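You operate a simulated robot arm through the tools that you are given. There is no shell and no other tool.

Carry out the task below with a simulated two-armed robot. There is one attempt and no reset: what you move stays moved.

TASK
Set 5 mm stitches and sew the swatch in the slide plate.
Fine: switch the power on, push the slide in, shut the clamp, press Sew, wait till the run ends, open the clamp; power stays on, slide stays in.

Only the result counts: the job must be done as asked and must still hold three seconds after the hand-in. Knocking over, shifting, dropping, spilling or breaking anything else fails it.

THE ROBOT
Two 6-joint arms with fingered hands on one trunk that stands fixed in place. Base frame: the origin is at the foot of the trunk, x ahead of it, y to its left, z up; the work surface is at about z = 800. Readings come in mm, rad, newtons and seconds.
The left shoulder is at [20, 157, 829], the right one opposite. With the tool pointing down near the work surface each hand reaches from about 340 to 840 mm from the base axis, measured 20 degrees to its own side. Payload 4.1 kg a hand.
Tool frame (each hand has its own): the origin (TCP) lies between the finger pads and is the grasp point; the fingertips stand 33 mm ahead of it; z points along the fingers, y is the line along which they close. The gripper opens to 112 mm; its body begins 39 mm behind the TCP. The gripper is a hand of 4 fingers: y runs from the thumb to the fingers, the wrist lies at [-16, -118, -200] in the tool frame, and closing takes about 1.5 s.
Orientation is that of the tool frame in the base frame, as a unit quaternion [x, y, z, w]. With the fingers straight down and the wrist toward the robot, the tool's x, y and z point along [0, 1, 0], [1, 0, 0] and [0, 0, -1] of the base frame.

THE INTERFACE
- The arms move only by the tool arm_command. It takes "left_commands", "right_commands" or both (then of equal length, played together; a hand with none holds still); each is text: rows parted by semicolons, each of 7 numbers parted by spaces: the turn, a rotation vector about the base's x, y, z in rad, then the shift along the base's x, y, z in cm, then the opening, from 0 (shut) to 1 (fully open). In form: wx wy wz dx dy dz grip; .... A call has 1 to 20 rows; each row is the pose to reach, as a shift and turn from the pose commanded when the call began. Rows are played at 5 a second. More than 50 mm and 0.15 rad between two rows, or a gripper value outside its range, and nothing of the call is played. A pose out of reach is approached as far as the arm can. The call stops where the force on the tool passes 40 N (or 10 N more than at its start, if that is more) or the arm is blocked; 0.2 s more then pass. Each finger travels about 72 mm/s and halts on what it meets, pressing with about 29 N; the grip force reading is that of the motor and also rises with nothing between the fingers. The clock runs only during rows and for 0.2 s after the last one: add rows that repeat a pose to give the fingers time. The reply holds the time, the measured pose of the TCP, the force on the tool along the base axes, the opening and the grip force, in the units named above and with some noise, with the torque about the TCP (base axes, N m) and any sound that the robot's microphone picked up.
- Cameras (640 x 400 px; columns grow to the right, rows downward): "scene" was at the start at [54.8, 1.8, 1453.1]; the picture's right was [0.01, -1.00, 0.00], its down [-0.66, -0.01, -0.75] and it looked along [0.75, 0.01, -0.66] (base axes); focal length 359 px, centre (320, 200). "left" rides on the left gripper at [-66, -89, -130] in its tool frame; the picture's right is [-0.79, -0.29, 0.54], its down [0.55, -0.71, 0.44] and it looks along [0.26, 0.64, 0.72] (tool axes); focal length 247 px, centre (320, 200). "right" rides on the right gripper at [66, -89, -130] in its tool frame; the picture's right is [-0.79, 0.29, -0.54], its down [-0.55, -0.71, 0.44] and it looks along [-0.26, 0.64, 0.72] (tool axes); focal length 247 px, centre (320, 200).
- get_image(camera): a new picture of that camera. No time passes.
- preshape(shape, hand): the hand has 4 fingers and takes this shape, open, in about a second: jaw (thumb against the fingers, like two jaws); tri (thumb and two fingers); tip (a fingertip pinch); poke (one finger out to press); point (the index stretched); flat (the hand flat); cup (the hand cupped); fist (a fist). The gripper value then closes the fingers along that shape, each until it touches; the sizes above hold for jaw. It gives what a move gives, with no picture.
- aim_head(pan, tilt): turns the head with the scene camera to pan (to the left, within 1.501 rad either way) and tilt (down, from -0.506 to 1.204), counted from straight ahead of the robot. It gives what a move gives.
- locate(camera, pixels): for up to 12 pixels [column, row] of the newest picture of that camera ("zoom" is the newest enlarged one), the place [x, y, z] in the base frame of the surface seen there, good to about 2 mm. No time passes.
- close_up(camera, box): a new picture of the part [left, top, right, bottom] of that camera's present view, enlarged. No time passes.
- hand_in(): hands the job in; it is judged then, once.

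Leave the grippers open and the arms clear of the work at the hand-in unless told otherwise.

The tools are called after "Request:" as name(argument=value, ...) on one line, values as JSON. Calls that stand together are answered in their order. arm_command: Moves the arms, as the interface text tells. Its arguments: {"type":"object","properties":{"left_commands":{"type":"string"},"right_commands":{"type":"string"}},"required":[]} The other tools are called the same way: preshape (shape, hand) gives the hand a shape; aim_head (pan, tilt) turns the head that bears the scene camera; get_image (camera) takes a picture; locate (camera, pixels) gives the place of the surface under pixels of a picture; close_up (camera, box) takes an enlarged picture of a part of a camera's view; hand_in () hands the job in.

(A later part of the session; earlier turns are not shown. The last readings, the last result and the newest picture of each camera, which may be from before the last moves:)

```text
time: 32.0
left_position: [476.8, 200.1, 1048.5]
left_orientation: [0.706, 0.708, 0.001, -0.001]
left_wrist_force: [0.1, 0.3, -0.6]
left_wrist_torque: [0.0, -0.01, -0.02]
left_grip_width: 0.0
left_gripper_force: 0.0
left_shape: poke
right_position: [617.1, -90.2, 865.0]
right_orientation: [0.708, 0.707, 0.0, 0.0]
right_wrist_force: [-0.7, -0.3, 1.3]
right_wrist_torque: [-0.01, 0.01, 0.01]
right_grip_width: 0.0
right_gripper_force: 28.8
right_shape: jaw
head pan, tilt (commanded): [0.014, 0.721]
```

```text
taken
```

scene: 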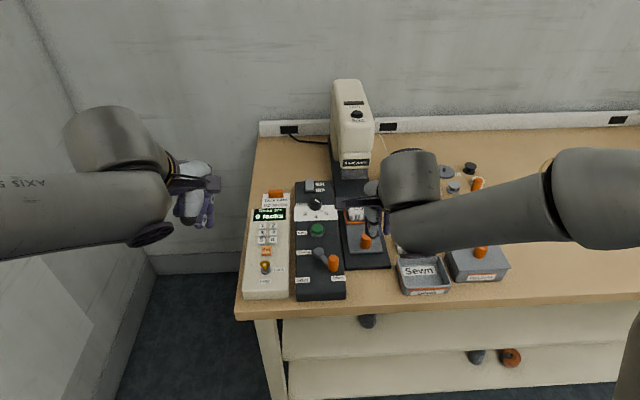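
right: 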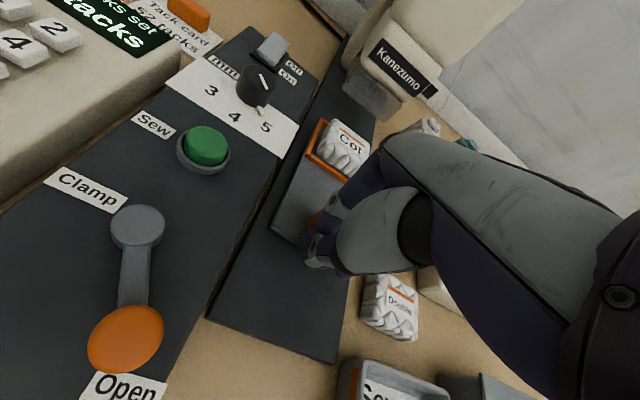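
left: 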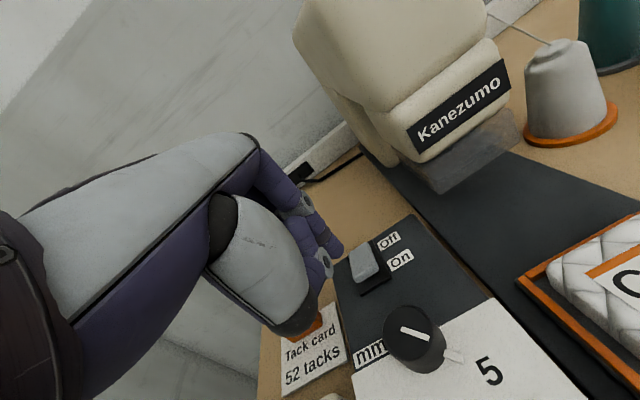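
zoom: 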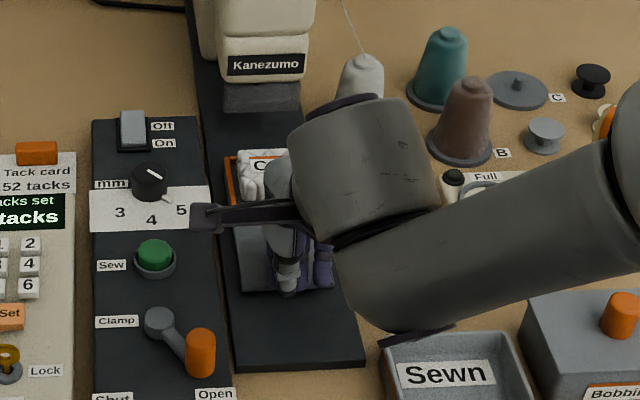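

The slide moves easily and is in by about 35 mm. I'll keep pushing along the same line and expect to feel the end stop.

Request:
arm_command(right_commands="0 0 0 0.8 0.05 0 0; 0 0 0 1.6 0.1 0 0; 0 0 0 2.4 0.15 0 0; 0 0 0 3.2 0.2 0 0; 0 0 0 4.0 0.25 0 0; 0 0 0 4.8 0.3 0 0; 0 0 0 5.6 0.35 0 0; 0 0 0 5.6 0.35 0 0")

Request:
close_up(camera="left", box=[400, 0, 640, 210])

Request:
close_up(camera="scene", box=[310, 120, 440, 260])

Request:
get_image(camera="right")

```text
time: 33.8
left_position: [477.3, 199.2, 1048.7]
left_orientation: [0.707, 0.707, 0.0, 0.0]
left_wrist_force: [0.3, 0.6, 0.0]
left_wrist_torque: [-0.01, -0.01, -0.02]
left_grip_width: 0.2
left_gripper_force: 0.0
left_shape: poke
right_position: [674.1, -87.7, 865.5]
right_orientation: [0.707, 0.707, 0.0, 0.0]
right_wrist_force: [0.6, -0.2, 0.4]
right_wrist_torque: [-0.01, 0.01, 0.03]
right_grip_width: 0.1
right_gripper_force: 28.6
right_shape: jaw
head pan, tilt (commanded): [0.014, 0.721]
```

```text
1.90 times, centred on (520, 105) of left
```

zoom: 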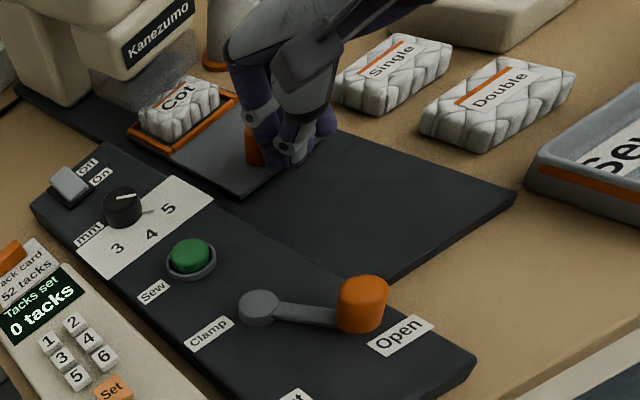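

```text
2.86 times, centred on (375, 190) of scene
```

zoom: 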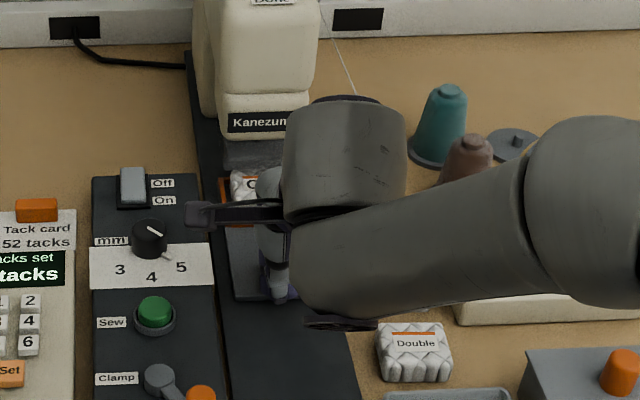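

```text
taken
```

right: 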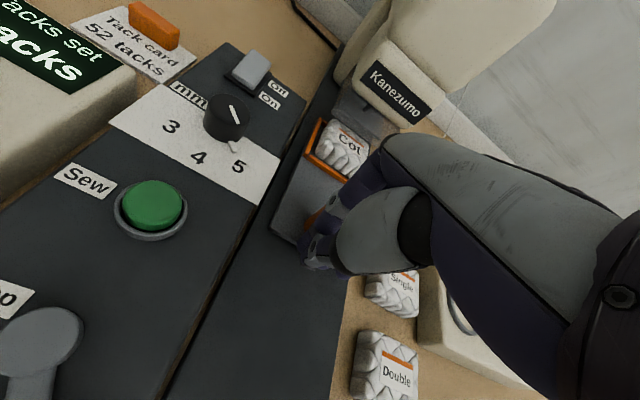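

The swatch is now near the presser foot. I'll push on in small steps, watching for the stop.

Request:
arm_command(right_commands="0 0 0 0.7 0.05 0 0; 0 0 0 1.4 0.1 0 0; 0 0 0 2.1 0.13 0 0; 0 0 0 2.8 0.17 0 0; 0 0 0 3.4 0.2 0 0; 0 0 0 3.4 0.2 0 0")

Request:
close_up(camera="left", box=[400, 0, 640, 210])

Request:
close_up(camera="scene", box=[310, 120, 440, 260])

Request:
get_image(camera="right")

```text
time: 35.2
left_position: [477.0, 198.6, 1049.2]
left_orientation: [0.706, 0.708, -0.001, 0.001]
left_wrist_force: [0.2, -0.5, -0.3]
left_wrist_torque: [0.0, 0.01, 0.01]
left_grip_width: 0.0
left_gripper_force: 0.1
left_shape: poke
right_position: [705.8, -86.8, 864.5]
right_orientation: [0.707, 0.707, 0.0, 0.0]
right_wrist_force: [0.8, 0.0, 0.7]
right_wrist_torque: [0.0, 0.03, 0.01]
right_grip_width: 0.0
right_gripper_force: 29.0
right_shape: jaw
head pan, tilt (commanded): [0.014, 0.721]
```

```text
1.90 times, centred on (520, 105) of left
```

zoom: 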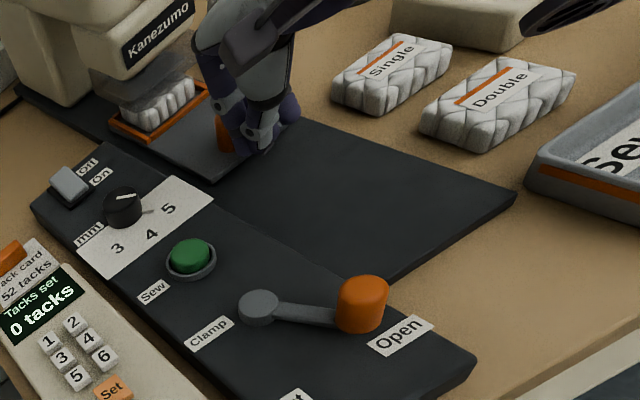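

```text
2.86 times, centred on (375, 190) of scene
```

zoom: 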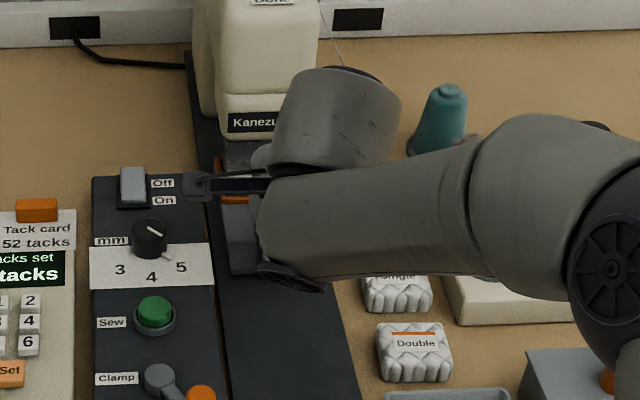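

```text
taken
```

right: 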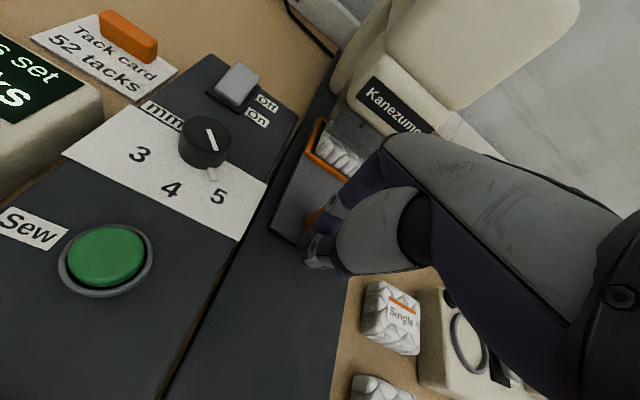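

The swatch is partly under the foot and there is still no resistance. Before the last stretch I'll check how near the right hand's knuckles are to the machine head, with a new left picture.

Request:
get_image(camera="left")

Request:
locate(camera="left", pixels=[[456, 20], [460, 10], [458, 30], [466, 48], [470, 72], [440, 40], [430, 30], [425, 62], [435, 20], [450, 5]])

Request:
close_up(camera="left", box=[400, 0, 500, 100])

```text
taken
```

left: 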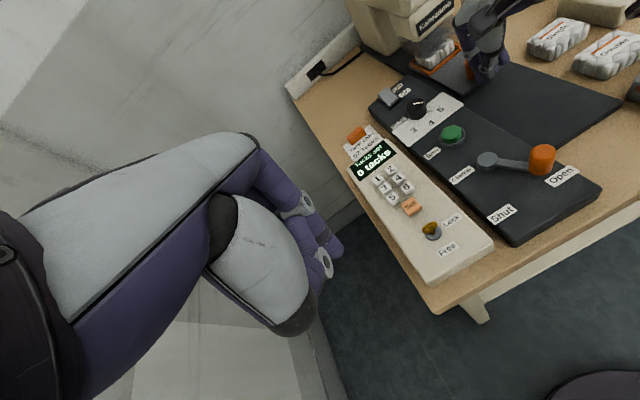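

```text
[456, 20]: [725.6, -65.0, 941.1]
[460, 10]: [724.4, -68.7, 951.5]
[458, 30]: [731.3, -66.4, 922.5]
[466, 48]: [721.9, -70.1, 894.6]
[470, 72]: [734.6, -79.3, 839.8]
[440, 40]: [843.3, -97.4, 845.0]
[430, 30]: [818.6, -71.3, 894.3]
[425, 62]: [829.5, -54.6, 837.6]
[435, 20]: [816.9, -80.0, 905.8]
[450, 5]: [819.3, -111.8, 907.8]
```

```text
4.00 times, centred on (450, 50) of left
```

zoom: 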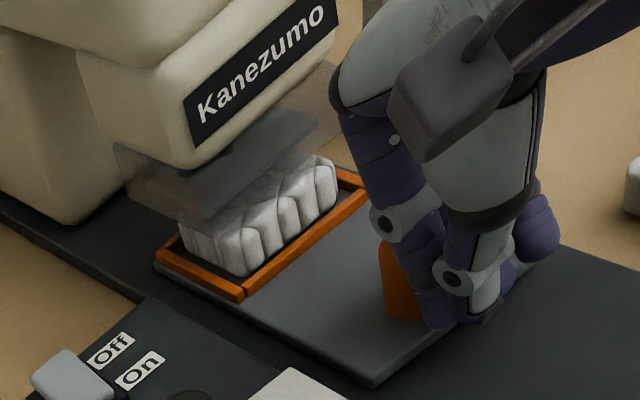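

The hand's foremost knuckles are at about x≈745 and the head starts at x≈817, so there is room. I'll push on by up to 45 mm.

Request:
arm_command(right_commands="0 0 0 0.6 0.04 0 0; 0 0 0 1.2 0.08 0 0; 0 0 0 1.8 0.12 0 0; 0 0 0 2.4 0.16 0 0; 0 0 0 3.0 0.2 0 0; 0 0 0 3.6 0.24 0 0; 0 0 0 4.2 0.27 0 0; 0 0 0 4.2 0.27 0 0")

Request:
close_up(camera="left", box=[400, 0, 500, 100])

Request:
close_up(camera="scene", box=[310, 120, 440, 260])

Request:
get_image(camera="right")

```text
time: 36.4
left_position: [475.4, 199.2, 1049.9]
left_orientation: [0.706, 0.708, 0.0, 0.0]
left_wrist_force: [0.6, -0.4, 0.4]
left_wrist_torque: [-0.02, -0.07, 0.02]
left_grip_width: 0.0
left_gripper_force: 0.0
left_shape: poke
right_position: [731.9, -82.7, 865.3]
right_orientation: [0.708, 0.706, -0.005, 0.0]
right_wrist_force: [-30.9, -3.6, 14.2]
right_wrist_torque: [-0.11, 0.21, -0.09]
right_grip_width: 0.0
right_gripper_force: 29.5
right_shape: jaw
head pan, tilt (commanded): [0.014, 0.721]
stopped in row 5 (right hand): the force on the tool passed its limit at 45 N (the readings are from after the stop); the commanded pose is now the measured one
```

```text
4.00 times, centred on (450, 50) of left
```

zoom: 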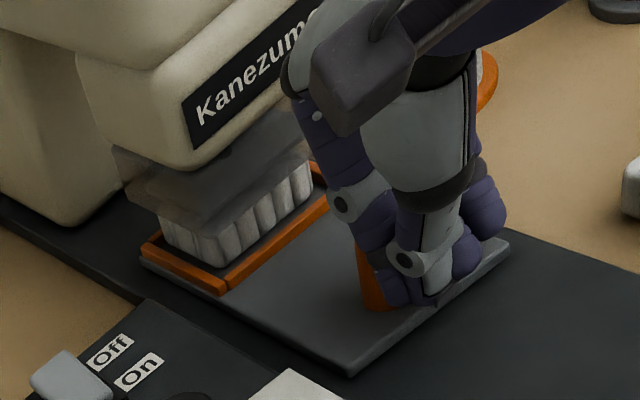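

```text
2.86 times, centred on (375, 190) of scene
```

zoom: 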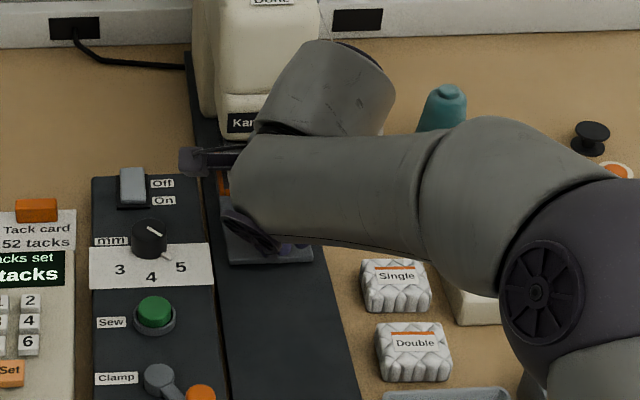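

```text
taken
```

right: 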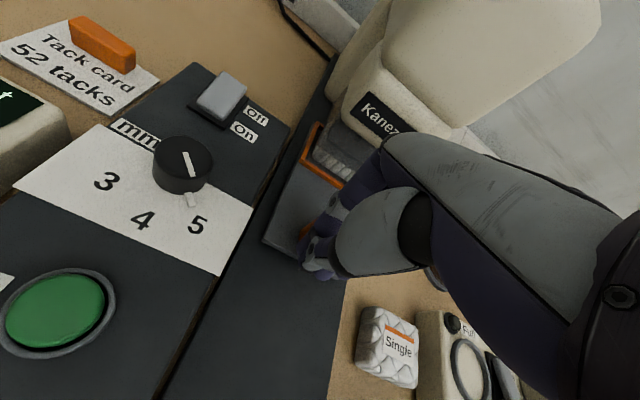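

The push stopped with 45 N, as at an end stop. I'll back the hand off and raise it clear, then check the slide.

Request:
arm_command(right_commands="0 0 0 -1.5 -0.1 0 0; 0 0 0 -4 -0.3 0 0; 0 0 0 -7 -0.5 2 0; 0 0 0 -9 -1 5.5 0; 0 0 0 -11 -3 9 0; 0 0 0 -13 -6 12.5 0; 0 0 0 -15 -9 15 0; 0 0 0 -17 -12.5 17 0; 0 0 0 -19 -16 19 0; 0 0 0 -19 -16 19 0")

Request:
get_image(camera="left")

Request:
close_up(camera="left", box=[400, 0, 500, 100])

Request:
get_image(camera="scene")

Request:
close_up(camera="right", box=[100, 20, 320, 220])

```text
refused: row 6 steps farther than a row can; nothing moved
```

```text
taken
```

left: 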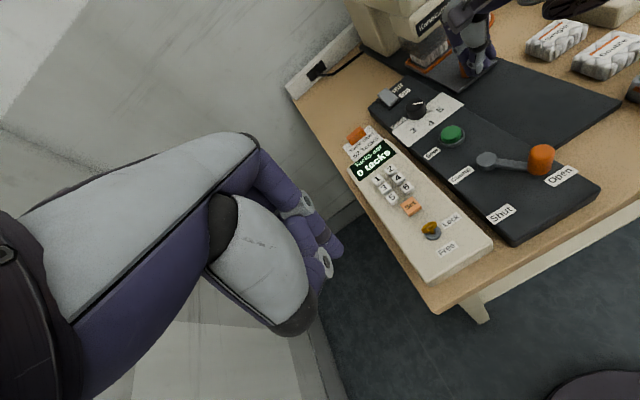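

```text
4.00 times, centred on (450, 50) of left
```

zoom: 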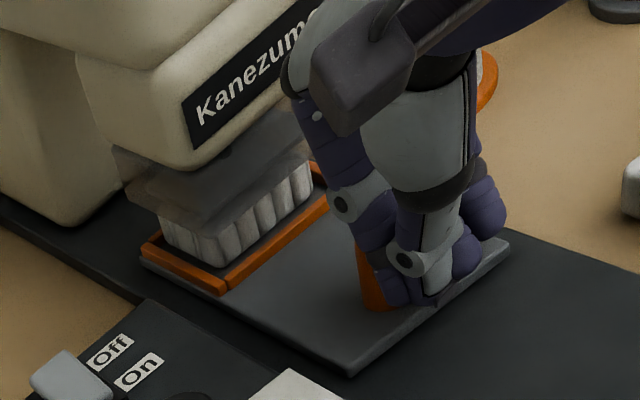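

```text
taken
```

scene: 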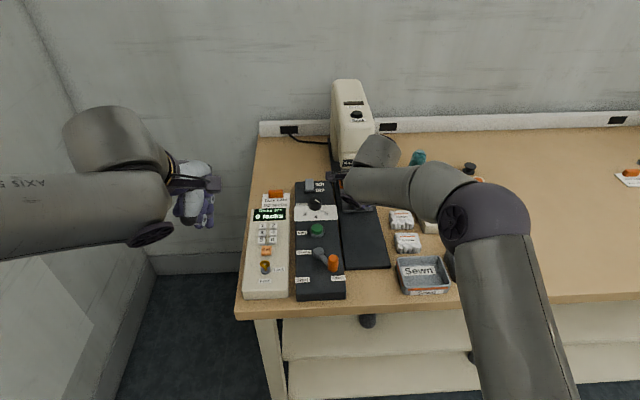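

```text
2.00 times, centred on (210, 120) of right
```

zoom: 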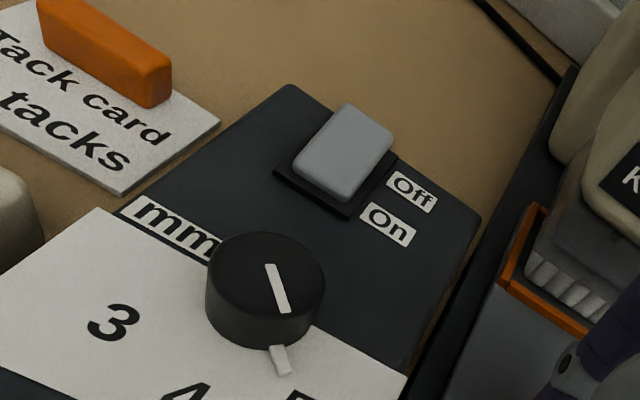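

The move was refused because one row was too long. I'll send it again with shorter steps: back 6 cm first, then up and to the right.

Request:
arm_command(right_commands="0 0 0 -1.5 -0.1 0 0; 0 0 0 -4 -0.3 0 0; 0 0 0 -6 -0.4 2 0; 0 0 0 -8 -0.6 5 0; 0 0 0 -10 -2 8 0; 0 0 0 -12 -4.5 11 0; 0 0 0 -14 -7 14 0; 0 0 0 -16 -9.5 17 0; 0 0 0 -18 -12 19.5 0; 0 0 0 -19.5 -14 21 0; 0 0 0 -19.5 -14 21 0")

Request:
get_image(camera="left")

Request:
close_up(camera="left", box=[400, 0, 500, 100])

Request:
get_image(camera="scene")

Request:
close_up(camera="right", box=[100, 20, 320, 220])

```text
time: 38.8
left_position: [476.3, 198.8, 1048.4]
left_orientation: [0.706, 0.708, 0.0, 0.0]
left_wrist_force: [0.4, 0.5, -0.1]
left_wrist_torque: [0.0, 0.01, 0.02]
left_grip_width: 0.0
left_gripper_force: 0.1
left_shape: poke
right_position: [538.9, -223.1, 1072.5]
right_orientation: [0.707, 0.707, -0.005, -0.002]
right_wrist_force: [-0.2, 0.6, -0.1]
right_wrist_torque: [0.04, 0.01, -0.02]
right_grip_width: 0.0
right_gripper_force: 28.8
right_shape: jaw
head pan, tilt (commanded): [0.014, 0.721]
```

```text
taken
```

left: 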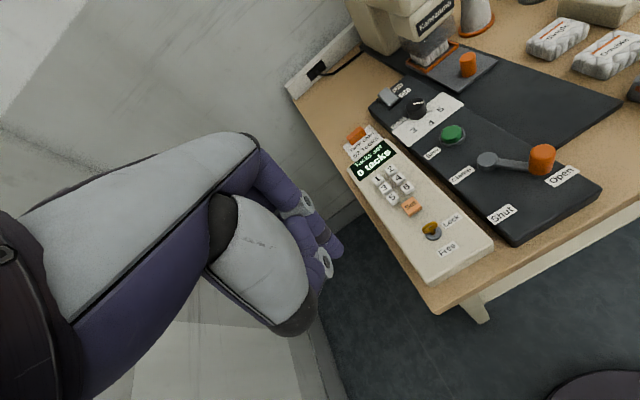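

```text
4.00 times, centred on (450, 50) of left
```

zoom: 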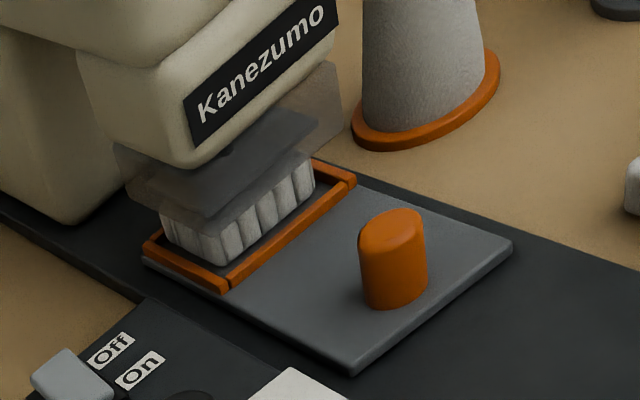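

```text
taken
```

scene: 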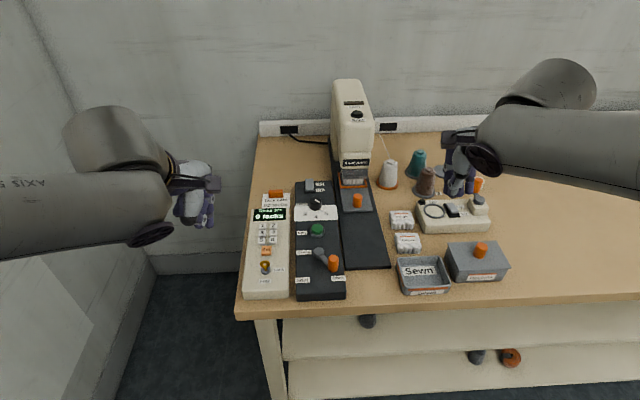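

```text
2.00 times, centred on (210, 120) of right
```

zoom: 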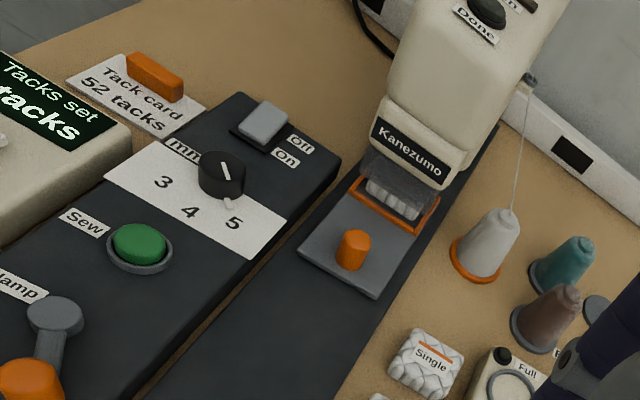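

The slide is in and the swatch sits under the foot. I'll locate the knob and plate corner in the new left picture to see how far the slide travelled.

Request:
locate(camera="left", pixels=[[468.2, 58], [468, 72], [457.5, 91.5], [497.5, 61], [426, 72], [458, 46], [431, 60], [447, 45]])

Request:
locate(camera="scene", pixels=[[357, 196], [357, 206], [344, 212], [374, 210], [341, 186], [367, 184]])

Request:
close_up(camera="scene", box=[330, 140, 390, 220])

```text
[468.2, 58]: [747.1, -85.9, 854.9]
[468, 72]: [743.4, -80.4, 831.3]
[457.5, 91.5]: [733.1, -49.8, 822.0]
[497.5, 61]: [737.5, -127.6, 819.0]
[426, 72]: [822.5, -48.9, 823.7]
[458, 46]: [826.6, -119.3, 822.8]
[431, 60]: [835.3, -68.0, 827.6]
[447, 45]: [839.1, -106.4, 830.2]
```

```text
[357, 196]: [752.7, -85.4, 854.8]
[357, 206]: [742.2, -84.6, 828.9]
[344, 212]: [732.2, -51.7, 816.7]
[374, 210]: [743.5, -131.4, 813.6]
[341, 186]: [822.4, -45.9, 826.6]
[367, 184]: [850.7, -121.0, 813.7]
```

```text
5.00 times, centred on (360, 180) of scene
```

zoom: 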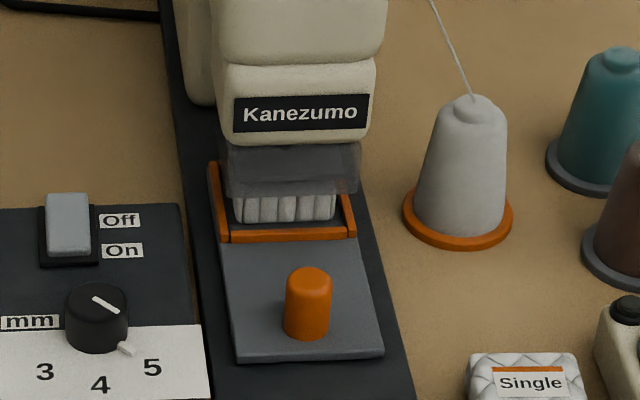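

The slide moved 140 mm and lies against its stop. Next is the clamp lever, from Open to Shut. I'll enlarge and locate its knob and pivot in the left view.

Request:
close_up(camera="left", box=[460, 120, 600, 240])

Request:
locate(camera="left", pixels=[[543, 150], [531, 156], [555, 152], [542, 145], [541, 170], [487, 158], [480, 160], [495, 160], [515, 163], [502, 214], [562, 177]])

Request:
close_up(camera="scene", box=[295, 235, 350, 300])

Request:
locate(camera="scene", pixels=[[333, 257], [333, 268], [328, 262], [338, 262], [318, 251], [313, 252], [323, 252], [325, 259], [302, 282], [337, 279]])

```text
3.33 times, centred on (530, 180) of left
```

zoom: 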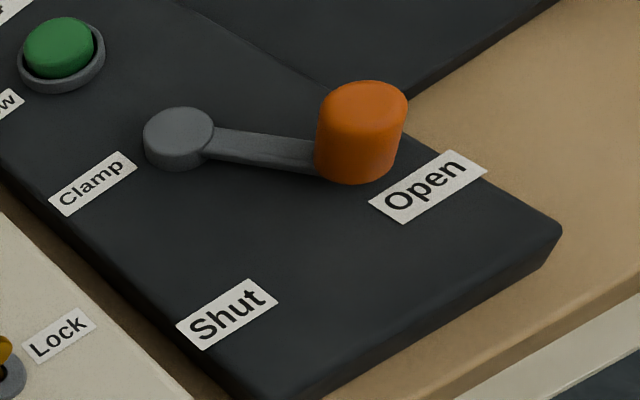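

```text
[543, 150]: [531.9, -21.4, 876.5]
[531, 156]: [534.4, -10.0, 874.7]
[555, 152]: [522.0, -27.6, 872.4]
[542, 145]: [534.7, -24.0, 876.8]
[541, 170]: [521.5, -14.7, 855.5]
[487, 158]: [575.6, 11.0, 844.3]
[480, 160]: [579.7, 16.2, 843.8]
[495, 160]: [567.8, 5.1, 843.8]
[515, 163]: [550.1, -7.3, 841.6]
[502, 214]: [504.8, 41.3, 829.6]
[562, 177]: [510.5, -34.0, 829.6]
```

```text
6.15 times, centred on (322, 268) of scene
```

zoom: 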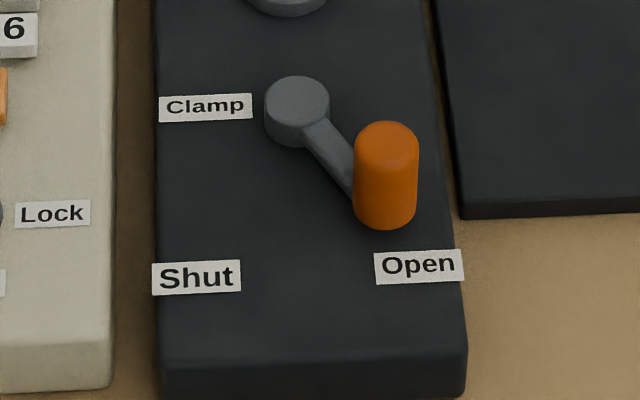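

```text
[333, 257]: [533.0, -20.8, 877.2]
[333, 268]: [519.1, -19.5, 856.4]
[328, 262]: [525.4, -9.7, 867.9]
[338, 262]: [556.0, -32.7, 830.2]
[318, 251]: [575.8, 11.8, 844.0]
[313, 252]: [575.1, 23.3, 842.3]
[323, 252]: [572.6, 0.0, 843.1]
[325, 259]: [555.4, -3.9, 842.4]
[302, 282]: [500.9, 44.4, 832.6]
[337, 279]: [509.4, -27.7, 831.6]
```

The clamp knob's centre is about (531, -21) with its top at z≈877, and the pivot is at (574.5, 11.5). I'll set the left hand to "tri", bring it over the knob, and check before lowering.

Request:
preshape(hand="left", shape="tri")

Request:
arm_command(left_commands="0 0 0 1 -3.7 -1.5 0.9; 0 0 0 2 -7.4 -3 0.8; 0 0 0 3 -11 -5 0.7; 0 0 0 4 -14.7 -7 0.6; 0 0 0 5 -18.4 -9 0.55; 0 0 0 5.5 -22 -11 0.5; 0 0 0 5.5 -22 -11 0.5; 0 0 0 5.5 -22 -11 0.5; 0 0 0 5.5 -22 -11 0.5")

Request:
get_image(camera="left")

Request:
get_image(camera="scene")

Request:
get_image(camera="right")

```text
time: 39.7
left_position: [476.4, 198.1, 1048.3]
left_orientation: [0.706, 0.708, 0.0, 0.0]
left_wrist_force: [-0.5, 0.8, 0.3]
left_wrist_torque: [0.0, -0.01, 0.01]
left_grip_width: 111.8
left_gripper_force: 0.1
left_shape: tri
right_position: [538.4, -222.1, 1072.5]
right_orientation: [0.708, 0.707, -0.003, 0.0]
right_wrist_force: [1.1, -0.5, 0.2]
right_wrist_torque: [0.03, -0.02, 0.0]
right_grip_width: 0.0
right_gripper_force: 29.2
right_shape: jaw
head pan, tilt (commanded): [0.014, 0.721]
```

```text
time: 41.7
left_position: [531.8, -20.6, 937.7]
left_orientation: [0.707, 0.708, 0.001, 0.0]
left_wrist_force: [0.3, -0.5, 0.1]
left_wrist_torque: [-0.01, -0.01, 0.01]
left_grip_width: 56.7
left_gripper_force: 0.1
left_shape: tri
right_position: [538.8, -224.0, 1072.4]
right_orientation: [0.708, 0.707, -0.003, 0.0]
right_wrist_force: [-0.3, -0.1, -0.8]
right_wrist_torque: [0.0, -0.03, 0.01]
right_grip_width: 0.0
right_gripper_force: 28.7
right_shape: jaw
head pan, tilt (commanded): [0.014, 0.721]
```

```text
taken
```

left: 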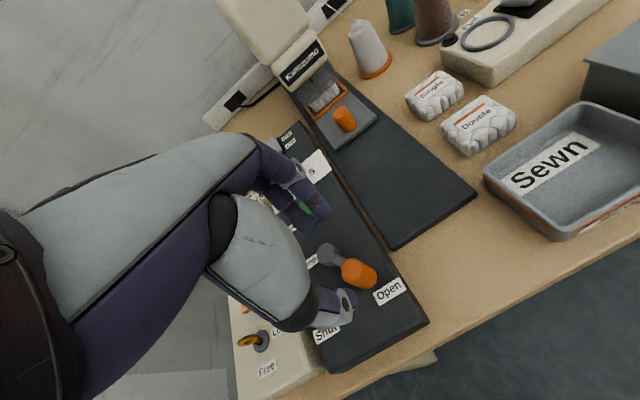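

```text
taken
```

scene: 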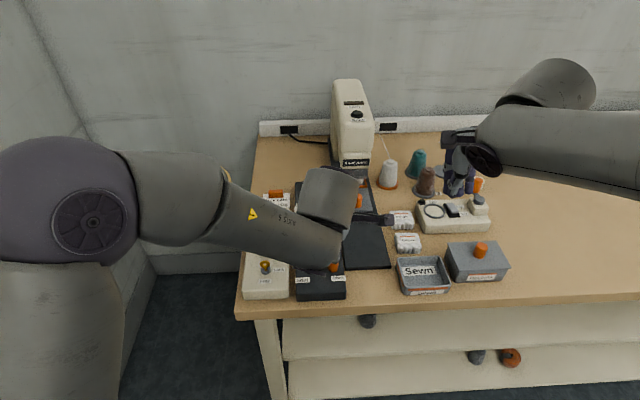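

```text
taken
```

right: 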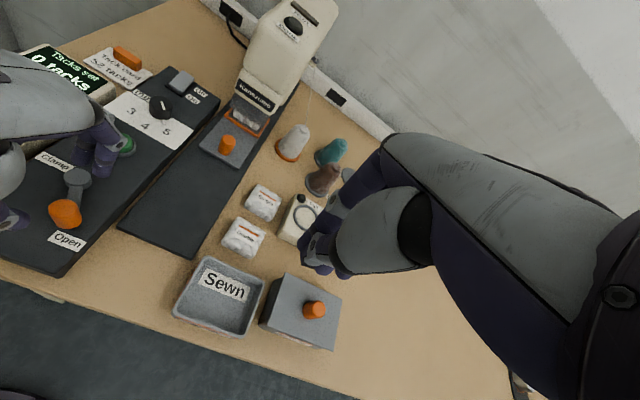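

The left hand is centred above the clamp knob. I'll lower to z≈886 (tips above the lever arm) and close on the knob.

Request:
arm_command(left_commands="0 0 0 0 0 -1.5 0.5; 0 0 0 0 0 -3 0.5; 0 0 0 0 0 -4.2 0.5; 0 0 0 0 0 -5.2 0.5; 0 0 0 0 0 -5.2 0.5; 0 0 0 0 0 -5.2 0.4; 0 0 0 0 0 -5.2 0.3; 0 0 0 0 0 -5.2 0.2; 0 0 0 0 0 -5.2 0.1; 0 0 0 0 0 -5.2 0; 0 0 0 0 0 -5.2 0; 0 0 0 0 0 -5.2 0")

Request:
get_image(camera="left")

Request:
close_up(camera="left", box=[260, 180, 420, 330])

Request:
close_up(camera="right", box=[0, 80, 160, 280])

```text
time: 44.3
left_position: [532.5, -20.9, 886.4]
left_orientation: [0.706, 0.708, 0.0, -0.001]
left_wrist_force: [-5.4, -0.6, -0.5]
left_wrist_torque: [-0.01, 0.12, -0.01]
left_grip_width: 10.9
left_gripper_force: 28.8
left_shape: tri
right_position: [538.7, -223.0, 1071.7]
right_orientation: [0.708, 0.706, -0.003, 0.0]
right_wrist_force: [0.0, 0.2, -0.3]
right_wrist_torque: [0.0, -0.01, 0.01]
right_grip_width: 0.2
right_gripper_force: 29.1
right_shape: jaw
head pan, tilt (commanded): [0.014, 0.721]
```

```text
taken
```

left: 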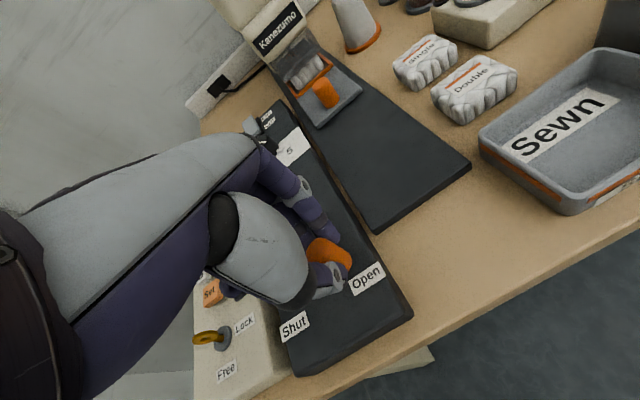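

```text
2.67 times, centred on (340, 255) of left
```

zoom: 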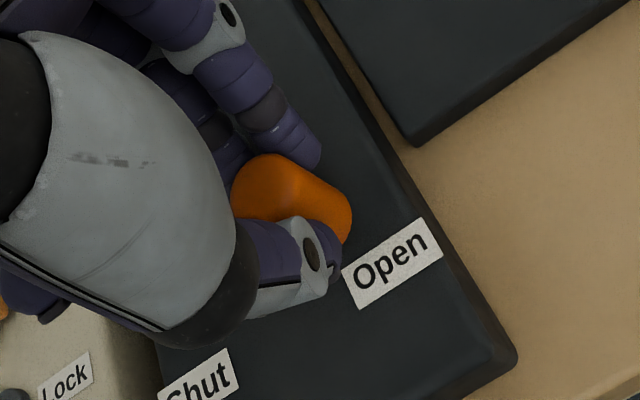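

```text
2.00 times, centred on (80, 180) of right
```

zoom: 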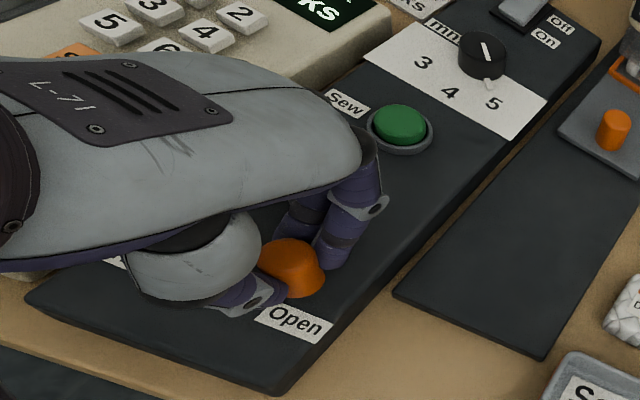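

The knob is held between thumb and fingers (28.8 N). I'll swing the lever along its arc about the pivot, the first half now.

Request:
arm_command(left_commands="0 0 -0.1 -0.30 0.45 0 0; 0 0 -0.2 -0.56 0.93 0 0; 0 0 -0.3 -0.77 1.43 0 0; 0 0 -0.4 -0.92 1.95 0 0; 0 0 -0.5 -1.03 2.48 0 0; 0 0 -0.6 -1.08 3.02 0 0; 0 0 -0.6 -1.08 3.02 0 0")

Request:
close_up(camera="left", box=[260, 180, 420, 330])

Request:
close_up(camera="right", box=[0, 80, 160, 280])

```text
time: 45.9
left_position: [521.4, 9.8, 885.5]
left_orientation: [0.884, 0.467, 0.001, 0.0]
left_wrist_force: [-2.7, -0.7, -5.3]
left_wrist_torque: [-0.04, 0.03, -0.05]
left_grip_width: 10.7
left_gripper_force: 29.0
left_shape: tri
right_position: [538.5, -223.9, 1073.3]
right_orientation: [0.707, 0.707, -0.003, -0.001]
right_wrist_force: [0.3, 0.1, 0.2]
right_wrist_torque: [-0.02, 0.0, -0.05]
right_grip_width: 0.0
right_gripper_force: 29.4
right_shape: jaw
head pan, tilt (commanded): [0.014, 0.721]
```

```text
2.67 times, centred on (340, 255) of left
```

zoom: 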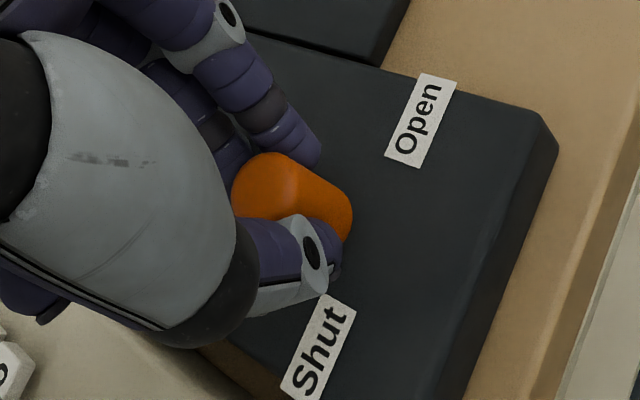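

```text
2.00 times, centred on (80, 180) of right
```

zoom: 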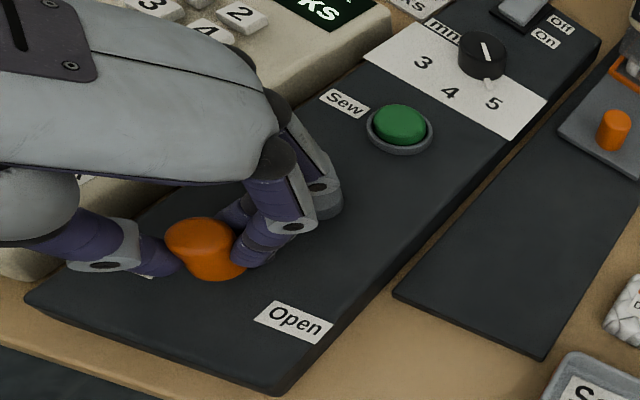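

The lever follows easily with little force. Before the second half I'll check the height and edge of the keypad console next to where the thumb will end up.

Request:
get_image(camera="right")

Request:
locate(camera="right", pixels=[[112, 84], [80, 108], [100, 95], [5, 198], [3, 215], [95, 90], [75, 115], [14, 225]])

Request:
close_up(camera="scene", box=[235, 190, 345, 310])

```text
taken
```

right: 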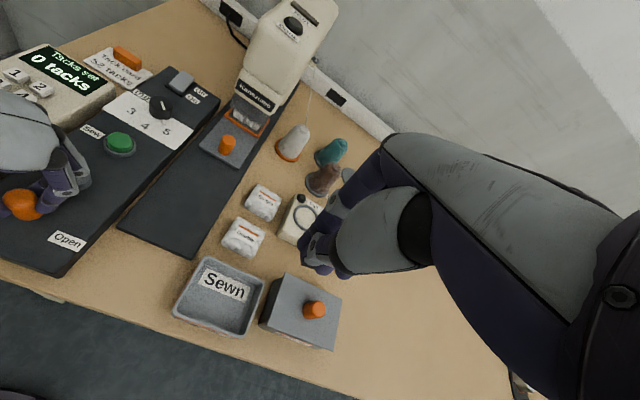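

```text
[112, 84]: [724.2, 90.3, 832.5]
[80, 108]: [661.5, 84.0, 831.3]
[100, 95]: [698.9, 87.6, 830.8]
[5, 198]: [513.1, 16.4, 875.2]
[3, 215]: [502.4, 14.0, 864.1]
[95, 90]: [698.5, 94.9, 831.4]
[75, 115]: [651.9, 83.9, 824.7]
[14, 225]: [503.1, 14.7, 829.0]
```

```text
3.33 times, centred on (290, 250) of scene
```

zoom: 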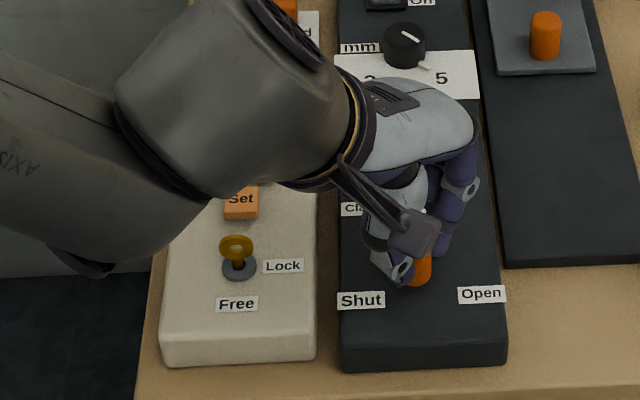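

The console top is only z≈831, well below the thumb tip at about 853, so the way is clear. I'll swing the lever the rest of the way to Shut.

Request:
arm_command(left_commands="0 0 -0.1 0.0 0.54 0 0; 0 0 -0.2 0.06 1.08 0 0; 0 0 -0.3 0.17 1.61 0 0; 0 0 -0.4 0.34 2.13 0 0; 0 0 -0.48 0.52 2.53 0 0; 0 0 -0.54 0.66 2.82 0 0; 0 0 -0.6 0.82 3.10 0 0; 0 0 -0.6 0.82 3.10 0 0")

Request:
close_up(camera="left", box=[260, 180, 420, 330])

Request:
close_up(camera="scene", box=[235, 190, 345, 310])

Request:
close_up(camera="right", box=[0, 80, 160, 280])

```text
time: 47.7
left_position: [527.2, 38.8, 886.0]
left_orientation: [0.983, 0.183, -0.001, 0.0]
left_wrist_force: [-10.7, -17.7, 0.2]
left_wrist_torque: [-0.64, 0.2, -0.12]
left_grip_width: 10.8
left_gripper_force: 29.3
left_shape: tri
left hand out of reach, approached as far as the arm can: row 2, 3
right_position: [539.1, -223.3, 1072.5]
right_orientation: [0.708, 0.706, -0.003, 0.0]
right_wrist_force: [-0.5, 0.1, 0.3]
right_wrist_torque: [0.04, 0.01, 0.01]
right_grip_width: 0.1
right_gripper_force: 29.1
right_shape: jaw
head pan, tilt (commanded): [0.014, 0.721]
```

```text
2.67 times, centred on (340, 255) of left
```

zoom: 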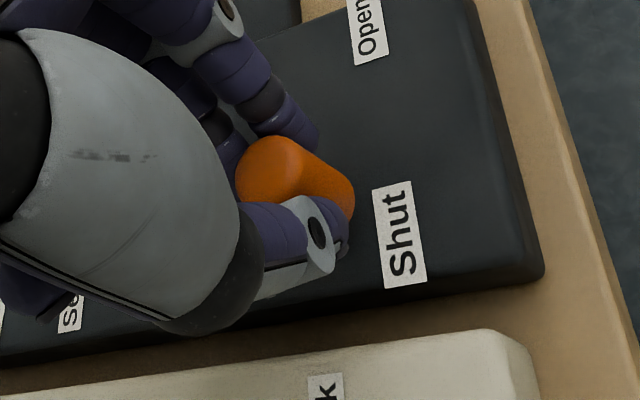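

```text
3.33 times, centred on (290, 250) of scene
```

zoom: 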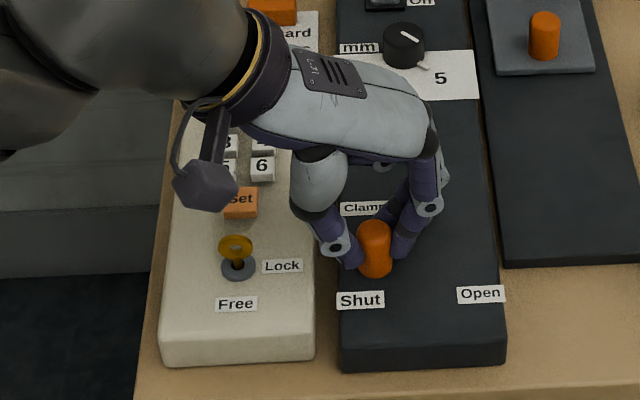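

```text
2.00 times, centred on (80, 180) of right
```

zoom: 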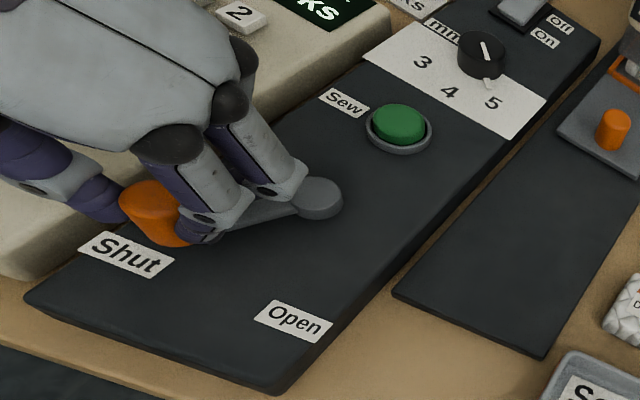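

The lever is near Shut with about 20 N building up. I'll press 3 mm further along the arc to make sure it is against its stop, then open the fingers and rise.

Request:
arm_command(left_commands="0 0 -0.02 0.08 0.13 0 0; 0 0 -0.04 0.15 0.26 0 0; 0 0 -0.04 0.15 0.26 0 0")

Request:
close_up(camera="right", box=[0, 80, 160, 280])

```text
time: 48.5
left_position: [527.6, 40.8, 886.5]
left_orientation: [0.987, 0.163, -0.002, 0.0]
left_wrist_force: [-18.0, -21.7, -1.3]
left_wrist_torque: [-0.84, 0.37, -0.25]
left_grip_width: 9.9
left_gripper_force: 29.1
left_shape: tri
right_position: [538.9, -224.8, 1071.4]
right_orientation: [0.708, 0.707, -0.002, 0.0]
right_wrist_force: [0.1, 0.6, -0.5]
right_wrist_torque: [0.01, -0.01, -0.01]
right_grip_width: 0.0
right_gripper_force: 28.6
right_shape: jaw
head pan, tilt (commanded): [0.014, 0.721]
```

```text
2.00 times, centred on (80, 180) of right
```

zoom: 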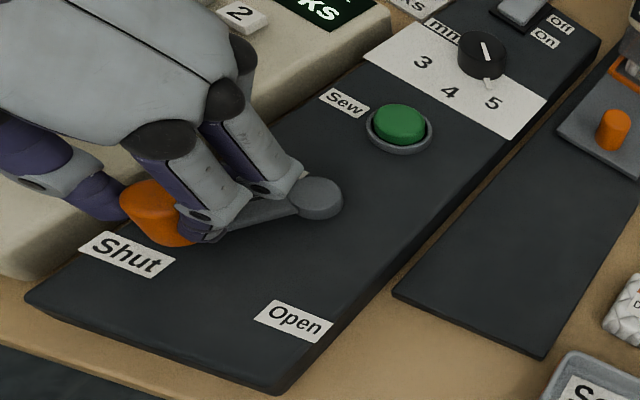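

The lever does not move further, so it is at its stop. I'll open the fingers and rise straight up.

Request:
arm_command(left_commands="0 0 0 0 0 0 0.1; 0 0 0 0 0 0 0.25; 0 0 0 0 0 0 0.4; 0 0 0 0 0 0 0.5; 0 0 0 0 0 0 0.5; 0 0 0 0 0 1.5 0.5; 0 0 0 0 0 4 0.5; 0 0 0 0 0 7 0.5; 0 0 0 0 0 10 0.5; 0 0 0 0 0 10 0.5")

Request:
get_image(camera="right")

Request:
close_up(camera="right", box=[0, 80, 160, 280])

Request:
close_up(camera="scene", box=[235, 190, 345, 310])

Request:
close_up(camera="scene", box=[320, 75, 400, 215])

```text
time: 50.7
left_position: [530.5, 41.5, 985.0]
left_orientation: [0.986, 0.166, 0.0, 0.0]
left_wrist_force: [-0.1, 0.6, 0.6]
left_wrist_torque: [-0.02, 0.02, 0.04]
left_grip_width: 55.5
left_gripper_force: 0.1
left_shape: tri
right_position: [538.9, -223.4, 1072.7]
right_orientation: [0.707, 0.707, -0.003, 0.0]
right_wrist_force: [-0.2, -0.3, 0.3]
right_wrist_torque: [-0.01, 0.01, 0.01]
right_grip_width: 0.0
right_gripper_force: 28.8
right_shape: jaw
head pan, tilt (commanded): [0.014, 0.721]
```

```text
taken
```

right: 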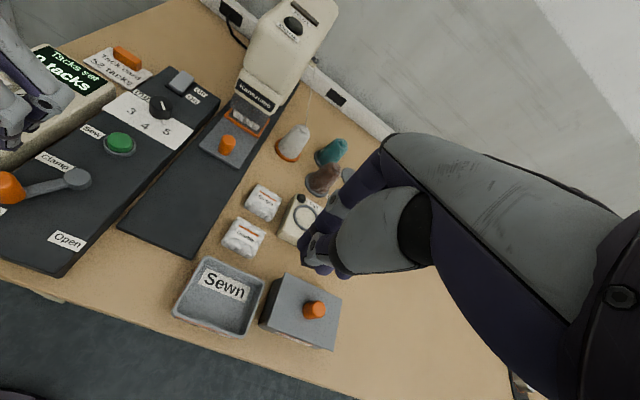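

```text
2.00 times, centred on (80, 180) of right
```

zoom: 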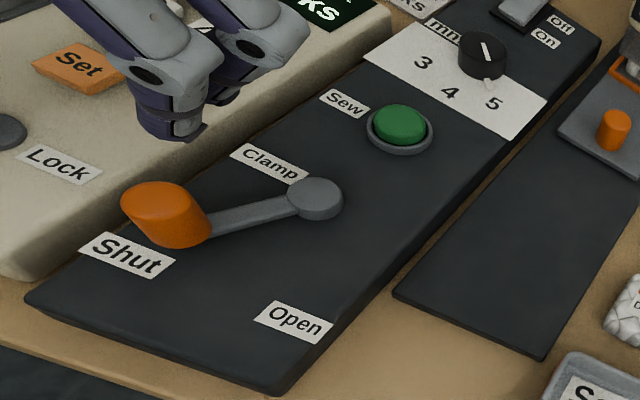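

```text
3.33 times, centred on (290, 250) of scene
```

zoom: 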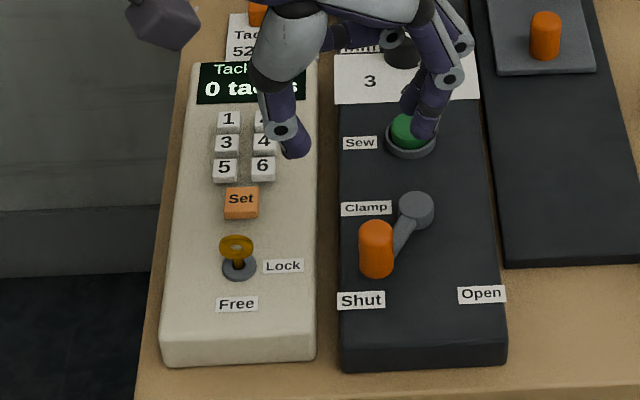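

```text
2.86 times, centred on (360, 145) of scene
```

zoom: 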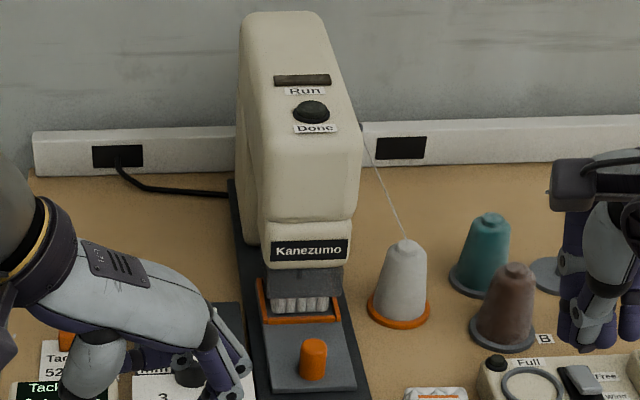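

The clamp lever stays at Shut. I'll now set the left hand to "poke" for the Sew button, then turn it back upright over the button at about (642, 25, 930).

Request:
preshape(hand="left", shape="poke")

Request:
arm_command(left_commands="0 0 0.13 0.5 0 0 0; 0 0 0.26 1.5 0 0 0; 0 0 0.39 2.7 -0.2 0 0; 0 0 0.52 3.9 -0.4 0 0; 0 0 0.65 5.1 -0.6 -0.5 0; 0 0 0.78 6.3 -0.8 -1.5 0; 0 0 0.91 7.5 -1.0 -2.5 0; 0 0 1.04 8.7 -1.3 -3.5 0; 0 0 1.17 10.0 -1.5 -4.5 0; 0 0 1.24 11.1 -1.65 -5.5 0; 0 0 1.24 11.1 -1.65 -5.5 0; 0 0 1.24 11.1 -1.65 -5.5 0")

Request:
get_image(camera="right")

Request:
get_image(camera="left")

Request:
close_up(camera="right", box=[60, 40, 200, 200])

```text
time: 51.6
left_position: [531.2, 42.0, 984.9]
left_orientation: [0.986, 0.166, 0.0, 0.0]
left_wrist_force: [0.4, -0.1, 0.3]
left_wrist_torque: [0.01, 0.01, 0.0]
left_grip_width: 0.0
left_gripper_force: 0.0
left_shape: poke
right_position: [539.1, -223.1, 1071.4]
right_orientation: [0.707, 0.708, -0.003, 0.0]
right_wrist_force: [0.1, -0.1, 0.4]
right_wrist_torque: [-0.02, -0.05, -0.03]
right_grip_width: 0.2
right_gripper_force: 29.1
right_shape: jaw
head pan, tilt (commanded): [0.014, 0.721]
```

```text
time: 54.2
left_position: [642.3, 28.0, 931.4]
left_orientation: [0.706, 0.708, 0.0, 0.0]
left_wrist_force: [-1.1, 0.4, -0.4]
left_wrist_torque: [0.01, 0.04, 0.0]
left_grip_width: 0.0
left_gripper_force: 0.0
left_shape: poke
left hand out of reach, approached as far as the arm can: row 3, 4, 5, 6, 7
right_position: [539.7, -222.7, 1072.8]
right_orientation: [0.707, 0.707, -0.003, 0.0]
right_wrist_force: [-0.5, -1.0, 0.5]
right_wrist_torque: [0.0, -0.03, -0.03]
right_grip_width: 0.0
right_gripper_force: 28.5
right_shape: jaw
head pan, tilt (commanded): [0.014, 0.721]
```

```text
taken
```

right: 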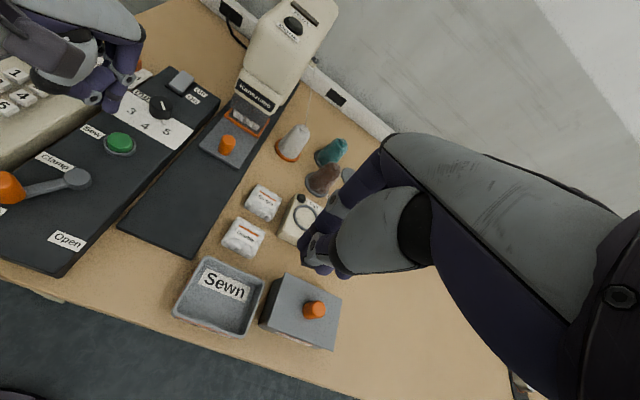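

```text
taken
```

left: 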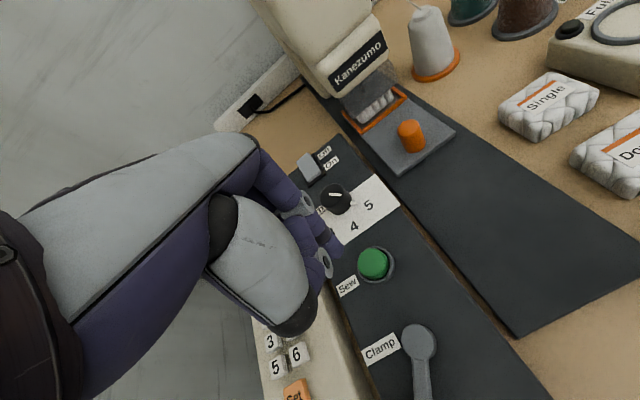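

```text
2.50 times, centred on (130, 120) of right
```

zoom: 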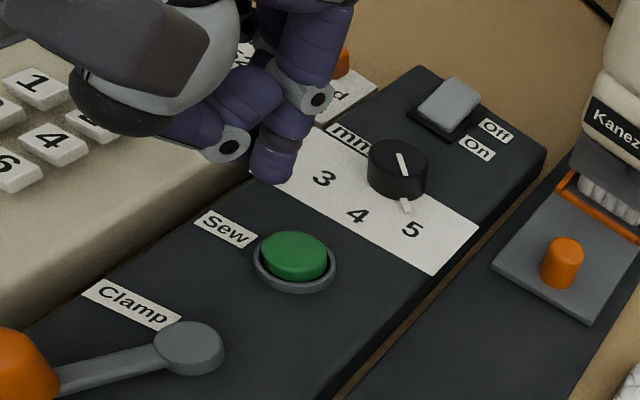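

The poke finger is above the button area. I'll locate the fingertip at (337,252) and the Sew button at (372,262) in the left view.

Request:
locate(camera="left", pixels=[[340, 252], [335, 248], [338, 243], [332, 257], [372, 262], [365, 258], [380, 268], [372, 252], [373, 275]])

Request:
locate(camera="right", pixels=[[110, 108], [112, 105], [107, 107], [119, 141], [119, 137], [119, 146]])

```text
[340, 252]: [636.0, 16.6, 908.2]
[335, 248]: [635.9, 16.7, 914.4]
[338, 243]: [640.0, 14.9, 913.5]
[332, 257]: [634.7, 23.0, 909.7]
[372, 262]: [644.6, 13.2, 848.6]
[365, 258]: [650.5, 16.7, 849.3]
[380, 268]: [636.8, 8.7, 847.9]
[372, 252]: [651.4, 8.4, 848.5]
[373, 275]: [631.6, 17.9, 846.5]
```

```text
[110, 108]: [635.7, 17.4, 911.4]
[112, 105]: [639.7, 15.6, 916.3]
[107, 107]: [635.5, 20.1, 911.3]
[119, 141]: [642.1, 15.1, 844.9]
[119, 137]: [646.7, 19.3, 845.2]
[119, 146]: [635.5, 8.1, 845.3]
```

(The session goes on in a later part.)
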